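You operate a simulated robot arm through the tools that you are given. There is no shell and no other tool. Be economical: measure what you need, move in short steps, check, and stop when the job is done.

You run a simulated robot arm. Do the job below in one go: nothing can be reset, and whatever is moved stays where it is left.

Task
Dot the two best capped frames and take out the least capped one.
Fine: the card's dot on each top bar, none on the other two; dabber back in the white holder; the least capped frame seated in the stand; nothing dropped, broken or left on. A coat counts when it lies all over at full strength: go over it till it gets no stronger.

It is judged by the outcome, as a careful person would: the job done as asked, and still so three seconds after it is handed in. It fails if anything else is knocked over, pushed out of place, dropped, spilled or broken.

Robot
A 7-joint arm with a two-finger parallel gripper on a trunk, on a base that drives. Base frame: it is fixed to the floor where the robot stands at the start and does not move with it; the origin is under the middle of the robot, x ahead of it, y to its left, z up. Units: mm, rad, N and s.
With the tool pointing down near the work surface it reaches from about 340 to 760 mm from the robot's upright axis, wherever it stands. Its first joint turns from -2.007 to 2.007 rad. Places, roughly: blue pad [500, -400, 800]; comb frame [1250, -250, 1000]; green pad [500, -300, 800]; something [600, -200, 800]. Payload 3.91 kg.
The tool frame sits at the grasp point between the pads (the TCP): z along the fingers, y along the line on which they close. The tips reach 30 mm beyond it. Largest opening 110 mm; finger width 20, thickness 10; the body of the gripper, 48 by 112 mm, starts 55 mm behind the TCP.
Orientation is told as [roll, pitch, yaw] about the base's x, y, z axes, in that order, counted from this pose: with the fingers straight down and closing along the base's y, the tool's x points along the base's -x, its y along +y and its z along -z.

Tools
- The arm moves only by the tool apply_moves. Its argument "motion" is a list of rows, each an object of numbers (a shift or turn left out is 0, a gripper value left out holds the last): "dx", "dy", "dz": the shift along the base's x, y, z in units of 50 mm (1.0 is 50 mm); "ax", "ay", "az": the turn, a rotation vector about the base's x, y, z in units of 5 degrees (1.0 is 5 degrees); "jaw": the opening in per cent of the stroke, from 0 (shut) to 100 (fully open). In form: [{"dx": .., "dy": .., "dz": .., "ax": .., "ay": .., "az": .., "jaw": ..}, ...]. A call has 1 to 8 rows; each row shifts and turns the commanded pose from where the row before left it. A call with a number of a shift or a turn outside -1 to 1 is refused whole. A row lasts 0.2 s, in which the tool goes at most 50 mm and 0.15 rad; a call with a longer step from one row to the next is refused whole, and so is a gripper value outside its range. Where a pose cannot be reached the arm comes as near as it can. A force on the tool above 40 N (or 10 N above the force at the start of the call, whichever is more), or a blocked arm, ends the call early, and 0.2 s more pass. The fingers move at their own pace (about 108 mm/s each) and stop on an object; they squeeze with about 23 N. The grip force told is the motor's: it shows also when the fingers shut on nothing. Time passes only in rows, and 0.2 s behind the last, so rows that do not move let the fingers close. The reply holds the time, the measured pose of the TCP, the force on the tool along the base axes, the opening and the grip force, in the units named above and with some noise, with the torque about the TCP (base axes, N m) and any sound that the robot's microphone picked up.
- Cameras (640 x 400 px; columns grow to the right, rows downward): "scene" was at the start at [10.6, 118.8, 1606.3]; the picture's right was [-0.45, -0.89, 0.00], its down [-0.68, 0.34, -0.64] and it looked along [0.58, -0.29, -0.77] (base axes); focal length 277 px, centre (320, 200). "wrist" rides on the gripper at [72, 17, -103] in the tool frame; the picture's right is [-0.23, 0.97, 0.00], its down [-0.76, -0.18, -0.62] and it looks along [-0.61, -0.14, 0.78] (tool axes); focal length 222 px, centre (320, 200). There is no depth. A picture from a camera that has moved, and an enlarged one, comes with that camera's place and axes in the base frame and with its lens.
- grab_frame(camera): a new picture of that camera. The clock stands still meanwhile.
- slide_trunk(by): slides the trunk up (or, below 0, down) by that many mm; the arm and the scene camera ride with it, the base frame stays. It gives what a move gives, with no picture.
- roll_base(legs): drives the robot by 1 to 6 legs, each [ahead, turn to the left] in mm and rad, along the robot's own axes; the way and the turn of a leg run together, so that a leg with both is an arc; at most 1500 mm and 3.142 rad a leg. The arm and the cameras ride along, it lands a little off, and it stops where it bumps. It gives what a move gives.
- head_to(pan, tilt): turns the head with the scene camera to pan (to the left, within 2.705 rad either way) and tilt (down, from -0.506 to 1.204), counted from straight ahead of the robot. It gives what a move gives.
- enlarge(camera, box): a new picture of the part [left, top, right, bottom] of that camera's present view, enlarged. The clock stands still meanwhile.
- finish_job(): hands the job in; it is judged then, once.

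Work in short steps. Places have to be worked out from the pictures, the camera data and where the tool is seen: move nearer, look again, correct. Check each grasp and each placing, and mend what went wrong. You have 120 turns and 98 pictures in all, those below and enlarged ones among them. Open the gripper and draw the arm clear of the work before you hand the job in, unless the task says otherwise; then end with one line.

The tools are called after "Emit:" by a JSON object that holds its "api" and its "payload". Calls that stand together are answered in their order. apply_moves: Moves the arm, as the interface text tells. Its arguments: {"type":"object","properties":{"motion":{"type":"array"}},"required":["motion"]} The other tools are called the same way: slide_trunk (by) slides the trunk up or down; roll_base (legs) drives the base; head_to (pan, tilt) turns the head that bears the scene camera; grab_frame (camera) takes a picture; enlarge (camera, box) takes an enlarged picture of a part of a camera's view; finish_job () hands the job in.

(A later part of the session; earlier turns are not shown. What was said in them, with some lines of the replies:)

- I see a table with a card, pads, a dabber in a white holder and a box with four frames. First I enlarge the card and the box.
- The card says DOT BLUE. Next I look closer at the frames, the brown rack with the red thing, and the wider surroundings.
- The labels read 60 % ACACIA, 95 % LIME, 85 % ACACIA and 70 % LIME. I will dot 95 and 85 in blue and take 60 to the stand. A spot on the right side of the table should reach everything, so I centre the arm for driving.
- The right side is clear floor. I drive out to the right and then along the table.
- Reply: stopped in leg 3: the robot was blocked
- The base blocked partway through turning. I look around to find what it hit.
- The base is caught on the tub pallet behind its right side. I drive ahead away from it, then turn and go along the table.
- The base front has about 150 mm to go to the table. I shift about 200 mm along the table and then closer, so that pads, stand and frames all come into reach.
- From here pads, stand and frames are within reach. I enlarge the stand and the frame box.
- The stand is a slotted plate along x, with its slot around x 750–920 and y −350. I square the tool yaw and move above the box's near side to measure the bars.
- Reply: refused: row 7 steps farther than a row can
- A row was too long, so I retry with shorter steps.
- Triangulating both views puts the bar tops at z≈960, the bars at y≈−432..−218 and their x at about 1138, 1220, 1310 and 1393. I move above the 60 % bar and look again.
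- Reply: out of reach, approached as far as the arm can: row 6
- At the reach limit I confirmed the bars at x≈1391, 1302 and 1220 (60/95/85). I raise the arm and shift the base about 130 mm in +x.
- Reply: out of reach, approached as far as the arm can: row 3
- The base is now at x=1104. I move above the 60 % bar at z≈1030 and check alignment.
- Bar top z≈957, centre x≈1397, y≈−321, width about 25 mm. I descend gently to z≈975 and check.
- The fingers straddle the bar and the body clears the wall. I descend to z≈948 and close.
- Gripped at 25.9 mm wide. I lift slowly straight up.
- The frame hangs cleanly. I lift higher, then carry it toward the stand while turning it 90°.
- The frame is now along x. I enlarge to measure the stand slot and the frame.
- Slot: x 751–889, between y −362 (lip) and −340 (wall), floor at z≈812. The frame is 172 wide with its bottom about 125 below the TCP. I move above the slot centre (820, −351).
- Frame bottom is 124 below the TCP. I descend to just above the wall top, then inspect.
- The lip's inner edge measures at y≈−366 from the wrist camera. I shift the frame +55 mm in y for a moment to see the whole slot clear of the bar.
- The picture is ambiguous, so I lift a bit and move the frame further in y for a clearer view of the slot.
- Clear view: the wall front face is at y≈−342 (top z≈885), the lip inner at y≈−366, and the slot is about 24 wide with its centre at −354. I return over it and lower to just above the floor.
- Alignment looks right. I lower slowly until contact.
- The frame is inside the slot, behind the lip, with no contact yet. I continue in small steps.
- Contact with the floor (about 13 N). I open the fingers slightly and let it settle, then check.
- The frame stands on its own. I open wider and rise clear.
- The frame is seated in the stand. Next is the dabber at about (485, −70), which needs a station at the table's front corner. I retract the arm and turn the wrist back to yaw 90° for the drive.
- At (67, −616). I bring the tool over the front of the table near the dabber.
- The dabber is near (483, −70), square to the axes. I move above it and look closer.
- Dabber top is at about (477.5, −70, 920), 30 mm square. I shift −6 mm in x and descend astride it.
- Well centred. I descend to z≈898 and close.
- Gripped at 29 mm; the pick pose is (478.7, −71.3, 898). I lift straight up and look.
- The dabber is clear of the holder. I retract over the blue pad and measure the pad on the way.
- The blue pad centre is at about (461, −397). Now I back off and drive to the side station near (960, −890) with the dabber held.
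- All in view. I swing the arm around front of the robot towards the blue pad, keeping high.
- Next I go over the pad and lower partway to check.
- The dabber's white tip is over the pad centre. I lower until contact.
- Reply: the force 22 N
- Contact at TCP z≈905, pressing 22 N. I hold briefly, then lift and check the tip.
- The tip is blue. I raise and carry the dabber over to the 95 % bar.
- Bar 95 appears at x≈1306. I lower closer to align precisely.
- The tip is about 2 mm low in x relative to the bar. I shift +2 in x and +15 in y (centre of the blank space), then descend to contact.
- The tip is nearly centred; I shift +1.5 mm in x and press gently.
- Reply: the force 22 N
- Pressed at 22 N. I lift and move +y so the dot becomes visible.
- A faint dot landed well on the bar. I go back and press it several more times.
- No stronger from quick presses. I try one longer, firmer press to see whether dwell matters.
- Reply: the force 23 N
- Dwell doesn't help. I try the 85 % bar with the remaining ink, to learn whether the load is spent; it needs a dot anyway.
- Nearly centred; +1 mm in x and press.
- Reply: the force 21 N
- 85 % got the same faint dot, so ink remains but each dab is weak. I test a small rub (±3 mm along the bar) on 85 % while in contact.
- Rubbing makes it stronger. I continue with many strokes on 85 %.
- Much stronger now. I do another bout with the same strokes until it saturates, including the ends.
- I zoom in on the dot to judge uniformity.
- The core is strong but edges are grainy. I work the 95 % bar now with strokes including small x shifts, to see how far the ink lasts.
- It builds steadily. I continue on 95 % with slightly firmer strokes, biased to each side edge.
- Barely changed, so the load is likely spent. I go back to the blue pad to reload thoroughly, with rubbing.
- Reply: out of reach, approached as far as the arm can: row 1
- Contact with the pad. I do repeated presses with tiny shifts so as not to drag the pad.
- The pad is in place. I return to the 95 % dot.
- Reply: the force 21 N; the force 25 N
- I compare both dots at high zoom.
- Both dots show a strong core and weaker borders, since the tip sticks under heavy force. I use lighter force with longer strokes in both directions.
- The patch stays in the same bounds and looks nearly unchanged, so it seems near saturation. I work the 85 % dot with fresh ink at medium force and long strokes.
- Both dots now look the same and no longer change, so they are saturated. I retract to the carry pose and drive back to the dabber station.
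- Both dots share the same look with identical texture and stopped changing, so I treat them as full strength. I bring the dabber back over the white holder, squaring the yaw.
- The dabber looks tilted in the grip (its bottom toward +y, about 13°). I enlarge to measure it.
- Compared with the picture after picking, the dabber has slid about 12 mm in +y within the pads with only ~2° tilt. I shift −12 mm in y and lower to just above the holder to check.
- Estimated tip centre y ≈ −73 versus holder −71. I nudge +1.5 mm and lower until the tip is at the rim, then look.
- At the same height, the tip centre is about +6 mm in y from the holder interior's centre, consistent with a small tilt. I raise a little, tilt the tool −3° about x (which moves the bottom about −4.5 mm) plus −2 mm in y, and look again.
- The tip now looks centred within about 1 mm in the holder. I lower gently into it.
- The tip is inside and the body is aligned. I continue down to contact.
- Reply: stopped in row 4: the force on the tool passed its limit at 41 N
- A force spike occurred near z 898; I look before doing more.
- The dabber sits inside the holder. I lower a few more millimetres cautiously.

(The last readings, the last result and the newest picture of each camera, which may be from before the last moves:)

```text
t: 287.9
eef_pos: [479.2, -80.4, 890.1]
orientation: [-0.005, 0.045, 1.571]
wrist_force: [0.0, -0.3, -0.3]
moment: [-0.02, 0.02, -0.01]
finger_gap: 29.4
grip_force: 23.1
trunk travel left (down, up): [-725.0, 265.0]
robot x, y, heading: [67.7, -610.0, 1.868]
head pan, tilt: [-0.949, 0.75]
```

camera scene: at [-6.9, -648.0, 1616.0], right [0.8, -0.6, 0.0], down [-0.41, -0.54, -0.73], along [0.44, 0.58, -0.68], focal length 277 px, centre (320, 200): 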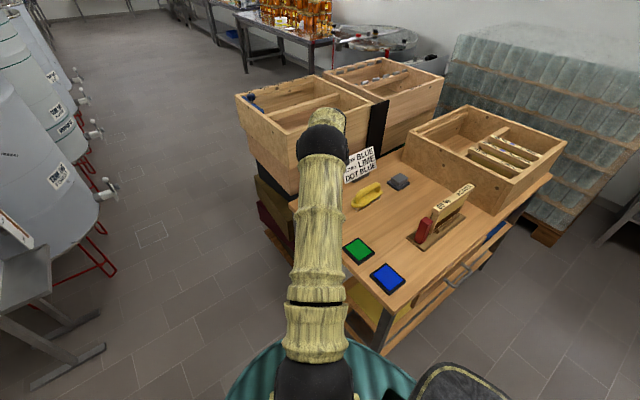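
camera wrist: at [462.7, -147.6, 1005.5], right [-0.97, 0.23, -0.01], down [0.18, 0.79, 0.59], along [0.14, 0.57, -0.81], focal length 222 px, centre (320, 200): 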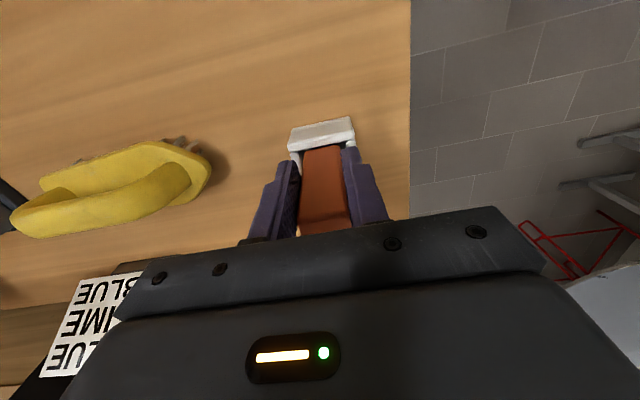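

Emit:
{"api": "apply_moves", "payload": {"motion": [{"dz": -0.05}, {"dz": -0.05}, {}]}}

Emit:
{"api": "enlarge", "payload": {"camera": "wrist", "box": [260, 80, 400, 250]}}

```text
t: 288.7
eef_pos: [478.6, -81.7, 888.3]
orientation: [-0.011, 0.04, 1.572]
wrist_force: [0.7, 0.4, 23.4]
moment: [0.65, 0.08, -0.01]
finger_gap: 29.3
grip_force: 23.0
trunk travel left (down, up): [-725.0, 265.0]
robot x, y, heading: [69.8, -608.8, 1.872]
head pan, tilt: [-0.949, 0.75]
```

```text
2.35 times, centred on (330, 165) of wrist
camera zoom: at [461.2, -149.3, 995.6], right [-0.97, 0.23, -0.02], down [0.17, 0.79, 0.59], along [0.15, 0.58, -0.8], focal length 523 px, centre (296, 282)
```

zoom: 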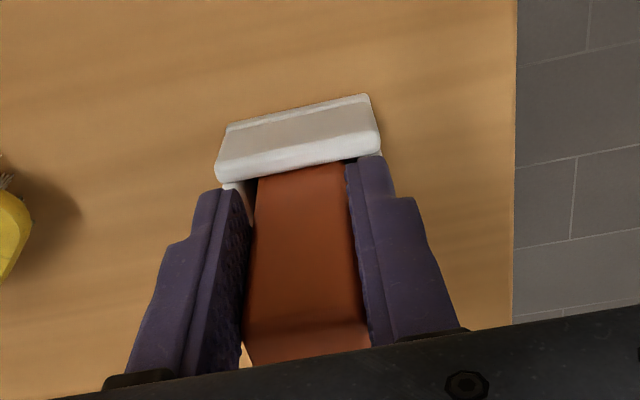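

Firm floor contact at z≈888, with the dabber inside the holder. I ease off and open the fingers.

Emit:
{"api": "apply_moves", "payload": {"motion": [{"dz": 0.06}, {"jaw": 31}, {"jaw": 35}, {"jaw": 42}, {}]}}

Emit:
{"api": "enlarge", "payload": {"camera": "wrist", "box": [260, 80, 400, 250]}}

```text
t: 289.9
eef_pos: [479.1, -80.6, 889.0]
orientation: [-0.007, 0.044, 1.571]
wrist_force: [-0.1, 0.6, 0.7]
moment: [0.0, 0.01, -0.02]
finger_gap: 46.3
grip_force: 0.0
trunk travel left (down, up): [-725.0, 265.0]
robot x, y, heading: [73.8, -612.4, 1.872]
head pan, tilt: [-0.949, 0.75]
```

```text
2.35 times, centred on (330, 165) of wrist
camera zoom: at [461.5, -148.8, 995.5], right [-0.97, 0.23, -0.02], down [0.17, 0.79, 0.59], along [0.15, 0.57, -0.81], focal length 523 px, centre (296, 282)
```

zoom: 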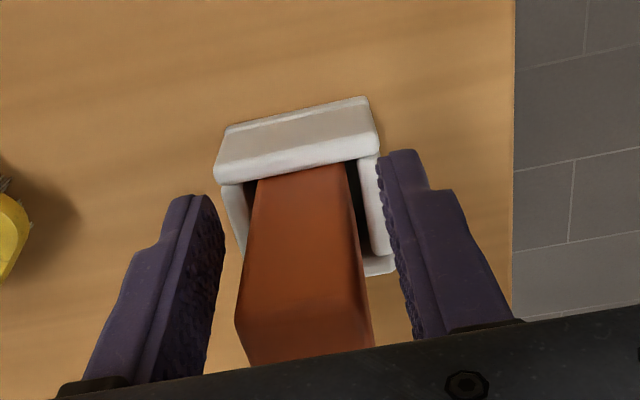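

The dabber rests in the holder. I open more and rise straight up.

Emit:
{"api": "apply_moves", "payload": {"motion": [{"jaw": 60}, {"dz": 0.3}, {"dz": 0.6}, {"dz": 0.8}, {"dz": 0.8}, {"dz": 0.8}, {}]}}

Emit:
{"api": "grab_frame", "payload": {"camera": "wrist"}}

```text
t: 291.5
eef_pos: [479.1, -80.6, 1052.8]
orientation: [-0.007, 0.046, 1.571]
wrist_force: [-0.4, 0.0, -0.5]
moment: [0.04, 0.01, -0.01]
finger_gap: 66.0
grip_force: 0.1
trunk travel left (down, up): [-725.0, 265.0]
robot x, y, heading: [71.9, -616.7, 1.871]
head pan, tilt: [-0.949, 0.75]
```

```text
6 pictures are left
camera wrist: at [461.2, -147.6, 1160.2], right [-0.97, 0.23, -0.02], down [0.17, 0.79, 0.59], along [0.15, 0.57, -0.81], focal length 222 px, centre (320, 200)
```

wrist: 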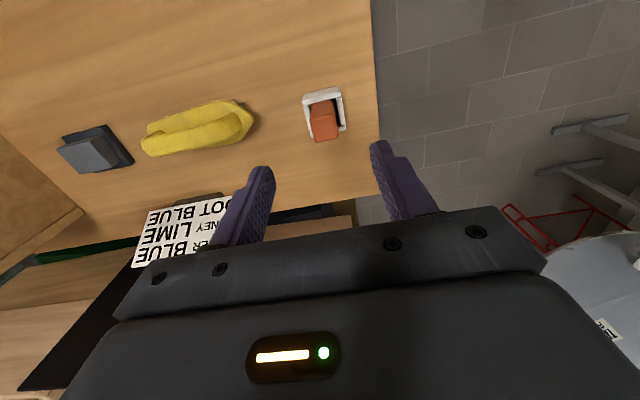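

The dabber stands in the holder as before. I draw the arm clear of the table and take a final scene view.

Emit:
{"api": "apply_moves", "payload": {"motion": [{"dz": 0.9}, {"dz": 0.9, "ax": 0.5}, {"dx": -0.7, "dy": -0.6}, {"dx": -0.7, "dy": -0.6}, {"dx": -0.7, "dy": -0.6}, {"dx": -0.7, "dy": -0.6}, {"dx": -0.7, "dy": -0.6}, {"dx": -0.7, "dy": -0.4}]}}

Emit:
{"api": "head_to", "payload": {"pan": -1.15, "tilt": 0.7}}

Emit:
{"api": "grab_frame", "payload": {"camera": "scene"}}

```text
t: 293.3
eef_pos: [266.5, -253.4, 1142.6]
orientation: [-0.007, -0.001, 1.57]
wrist_force: [0.2, -0.1, -0.4]
moment: [0.0, -0.01, 0.0]
finger_gap: 66.0
grip_force: 0.0
trunk travel left (down, up): [-725.0, 265.0]
robot x, y, heading: [74.2, -611.0, 1.874]
head pan, tilt: [-0.949, 0.75]
```

```text
t: 294.0
eef_pos: [267.9, -253.1, 1143.4]
orientation: [-0.004, 0.001, 1.572]
wrist_force: [-0.5, -0.2, 0.3]
moment: [-0.02, 0.01, -0.02]
finger_gap: 66.1
grip_force: 0.1
trunk travel left (down, up): [-725.0, 265.0]
robot x, y, heading: [68.5, -613.2, 1.872]
head pan, tilt: [-1.15, 0.7]
```

```text
5 pictures are left
camera scene: at [6.6, -658.2, 1620.2], right [0.66, -0.75, 0.0], down [-0.48, -0.43, -0.76], along [0.57, 0.51, -0.64], focal length 277 px, centre (320, 200)
```

scene: 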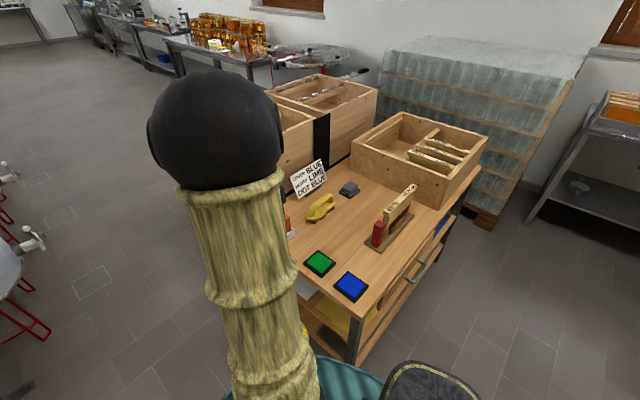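

Emit:
{"api": "enlarge", "payload": {"camera": "scene", "box": [340, 110, 500, 260]}}

Emit:
{"api": "enlarge", "payload": {"camera": "scene", "box": [405, 125, 475, 180]}}

```text
2.67 times, centred on (420, 185) of scene
camera zoom: at [6.6, -658.2, 1620.2], right [0.66, -0.75, 0.0], down [-0.48, -0.43, -0.76], along [0.57, 0.51, -0.64], focal length 739 px, centre (53, 240)
```

zoom: 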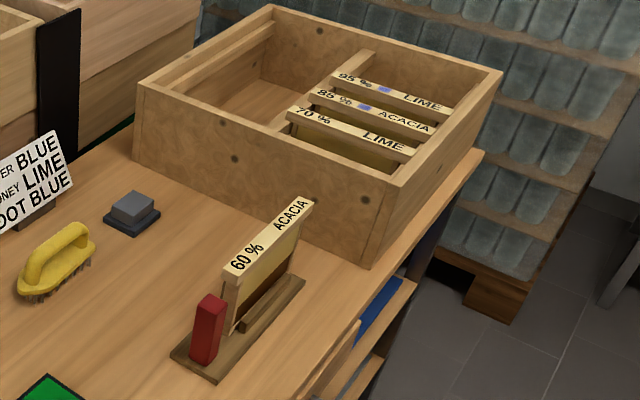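

```text
7.27 times, centred on (440, 152) of scene
camera zoom: at [6.6, -658.2, 1620.2], right [0.66, -0.75, 0.0], down [-0.48, -0.43, -0.76], along [0.57, 0.51, -0.64], focal length 2015 px, centre (-553, 546)
```

zoom: 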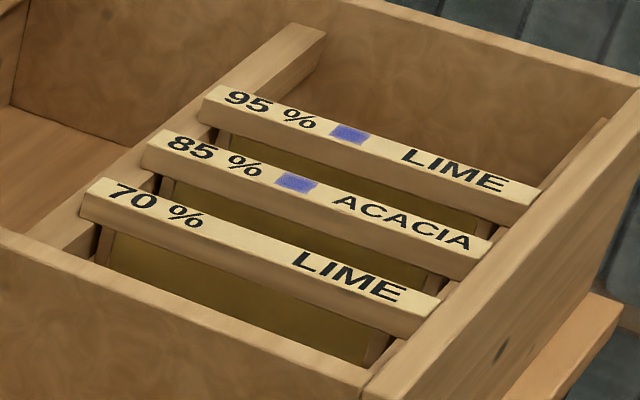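

Final check: the 60 % frame is seated in the stand. The 95 % and 85 % bars carry equal blue dots and the 70 % bar is clean. The dabber is in its holder, everything else is in place, and the arm is clear with the gripper open, so I hand in.

Emit:
{"api": "finish_job", "payload": {}}

```text
The job is handed in.
```

I put a blue dot on the 95 % and 85 % frames and seated the 60 % frame in the stand. The 70 % frame has no dot, and the dabber is back in the white holder. Going over both dots again made no visible difference, but they still look a little lighter at the edges than in the middle. While I was putting the dabber back, it briefly caught in the holder hard enough to trip the force limit; it went in on the next try and now stands upright.
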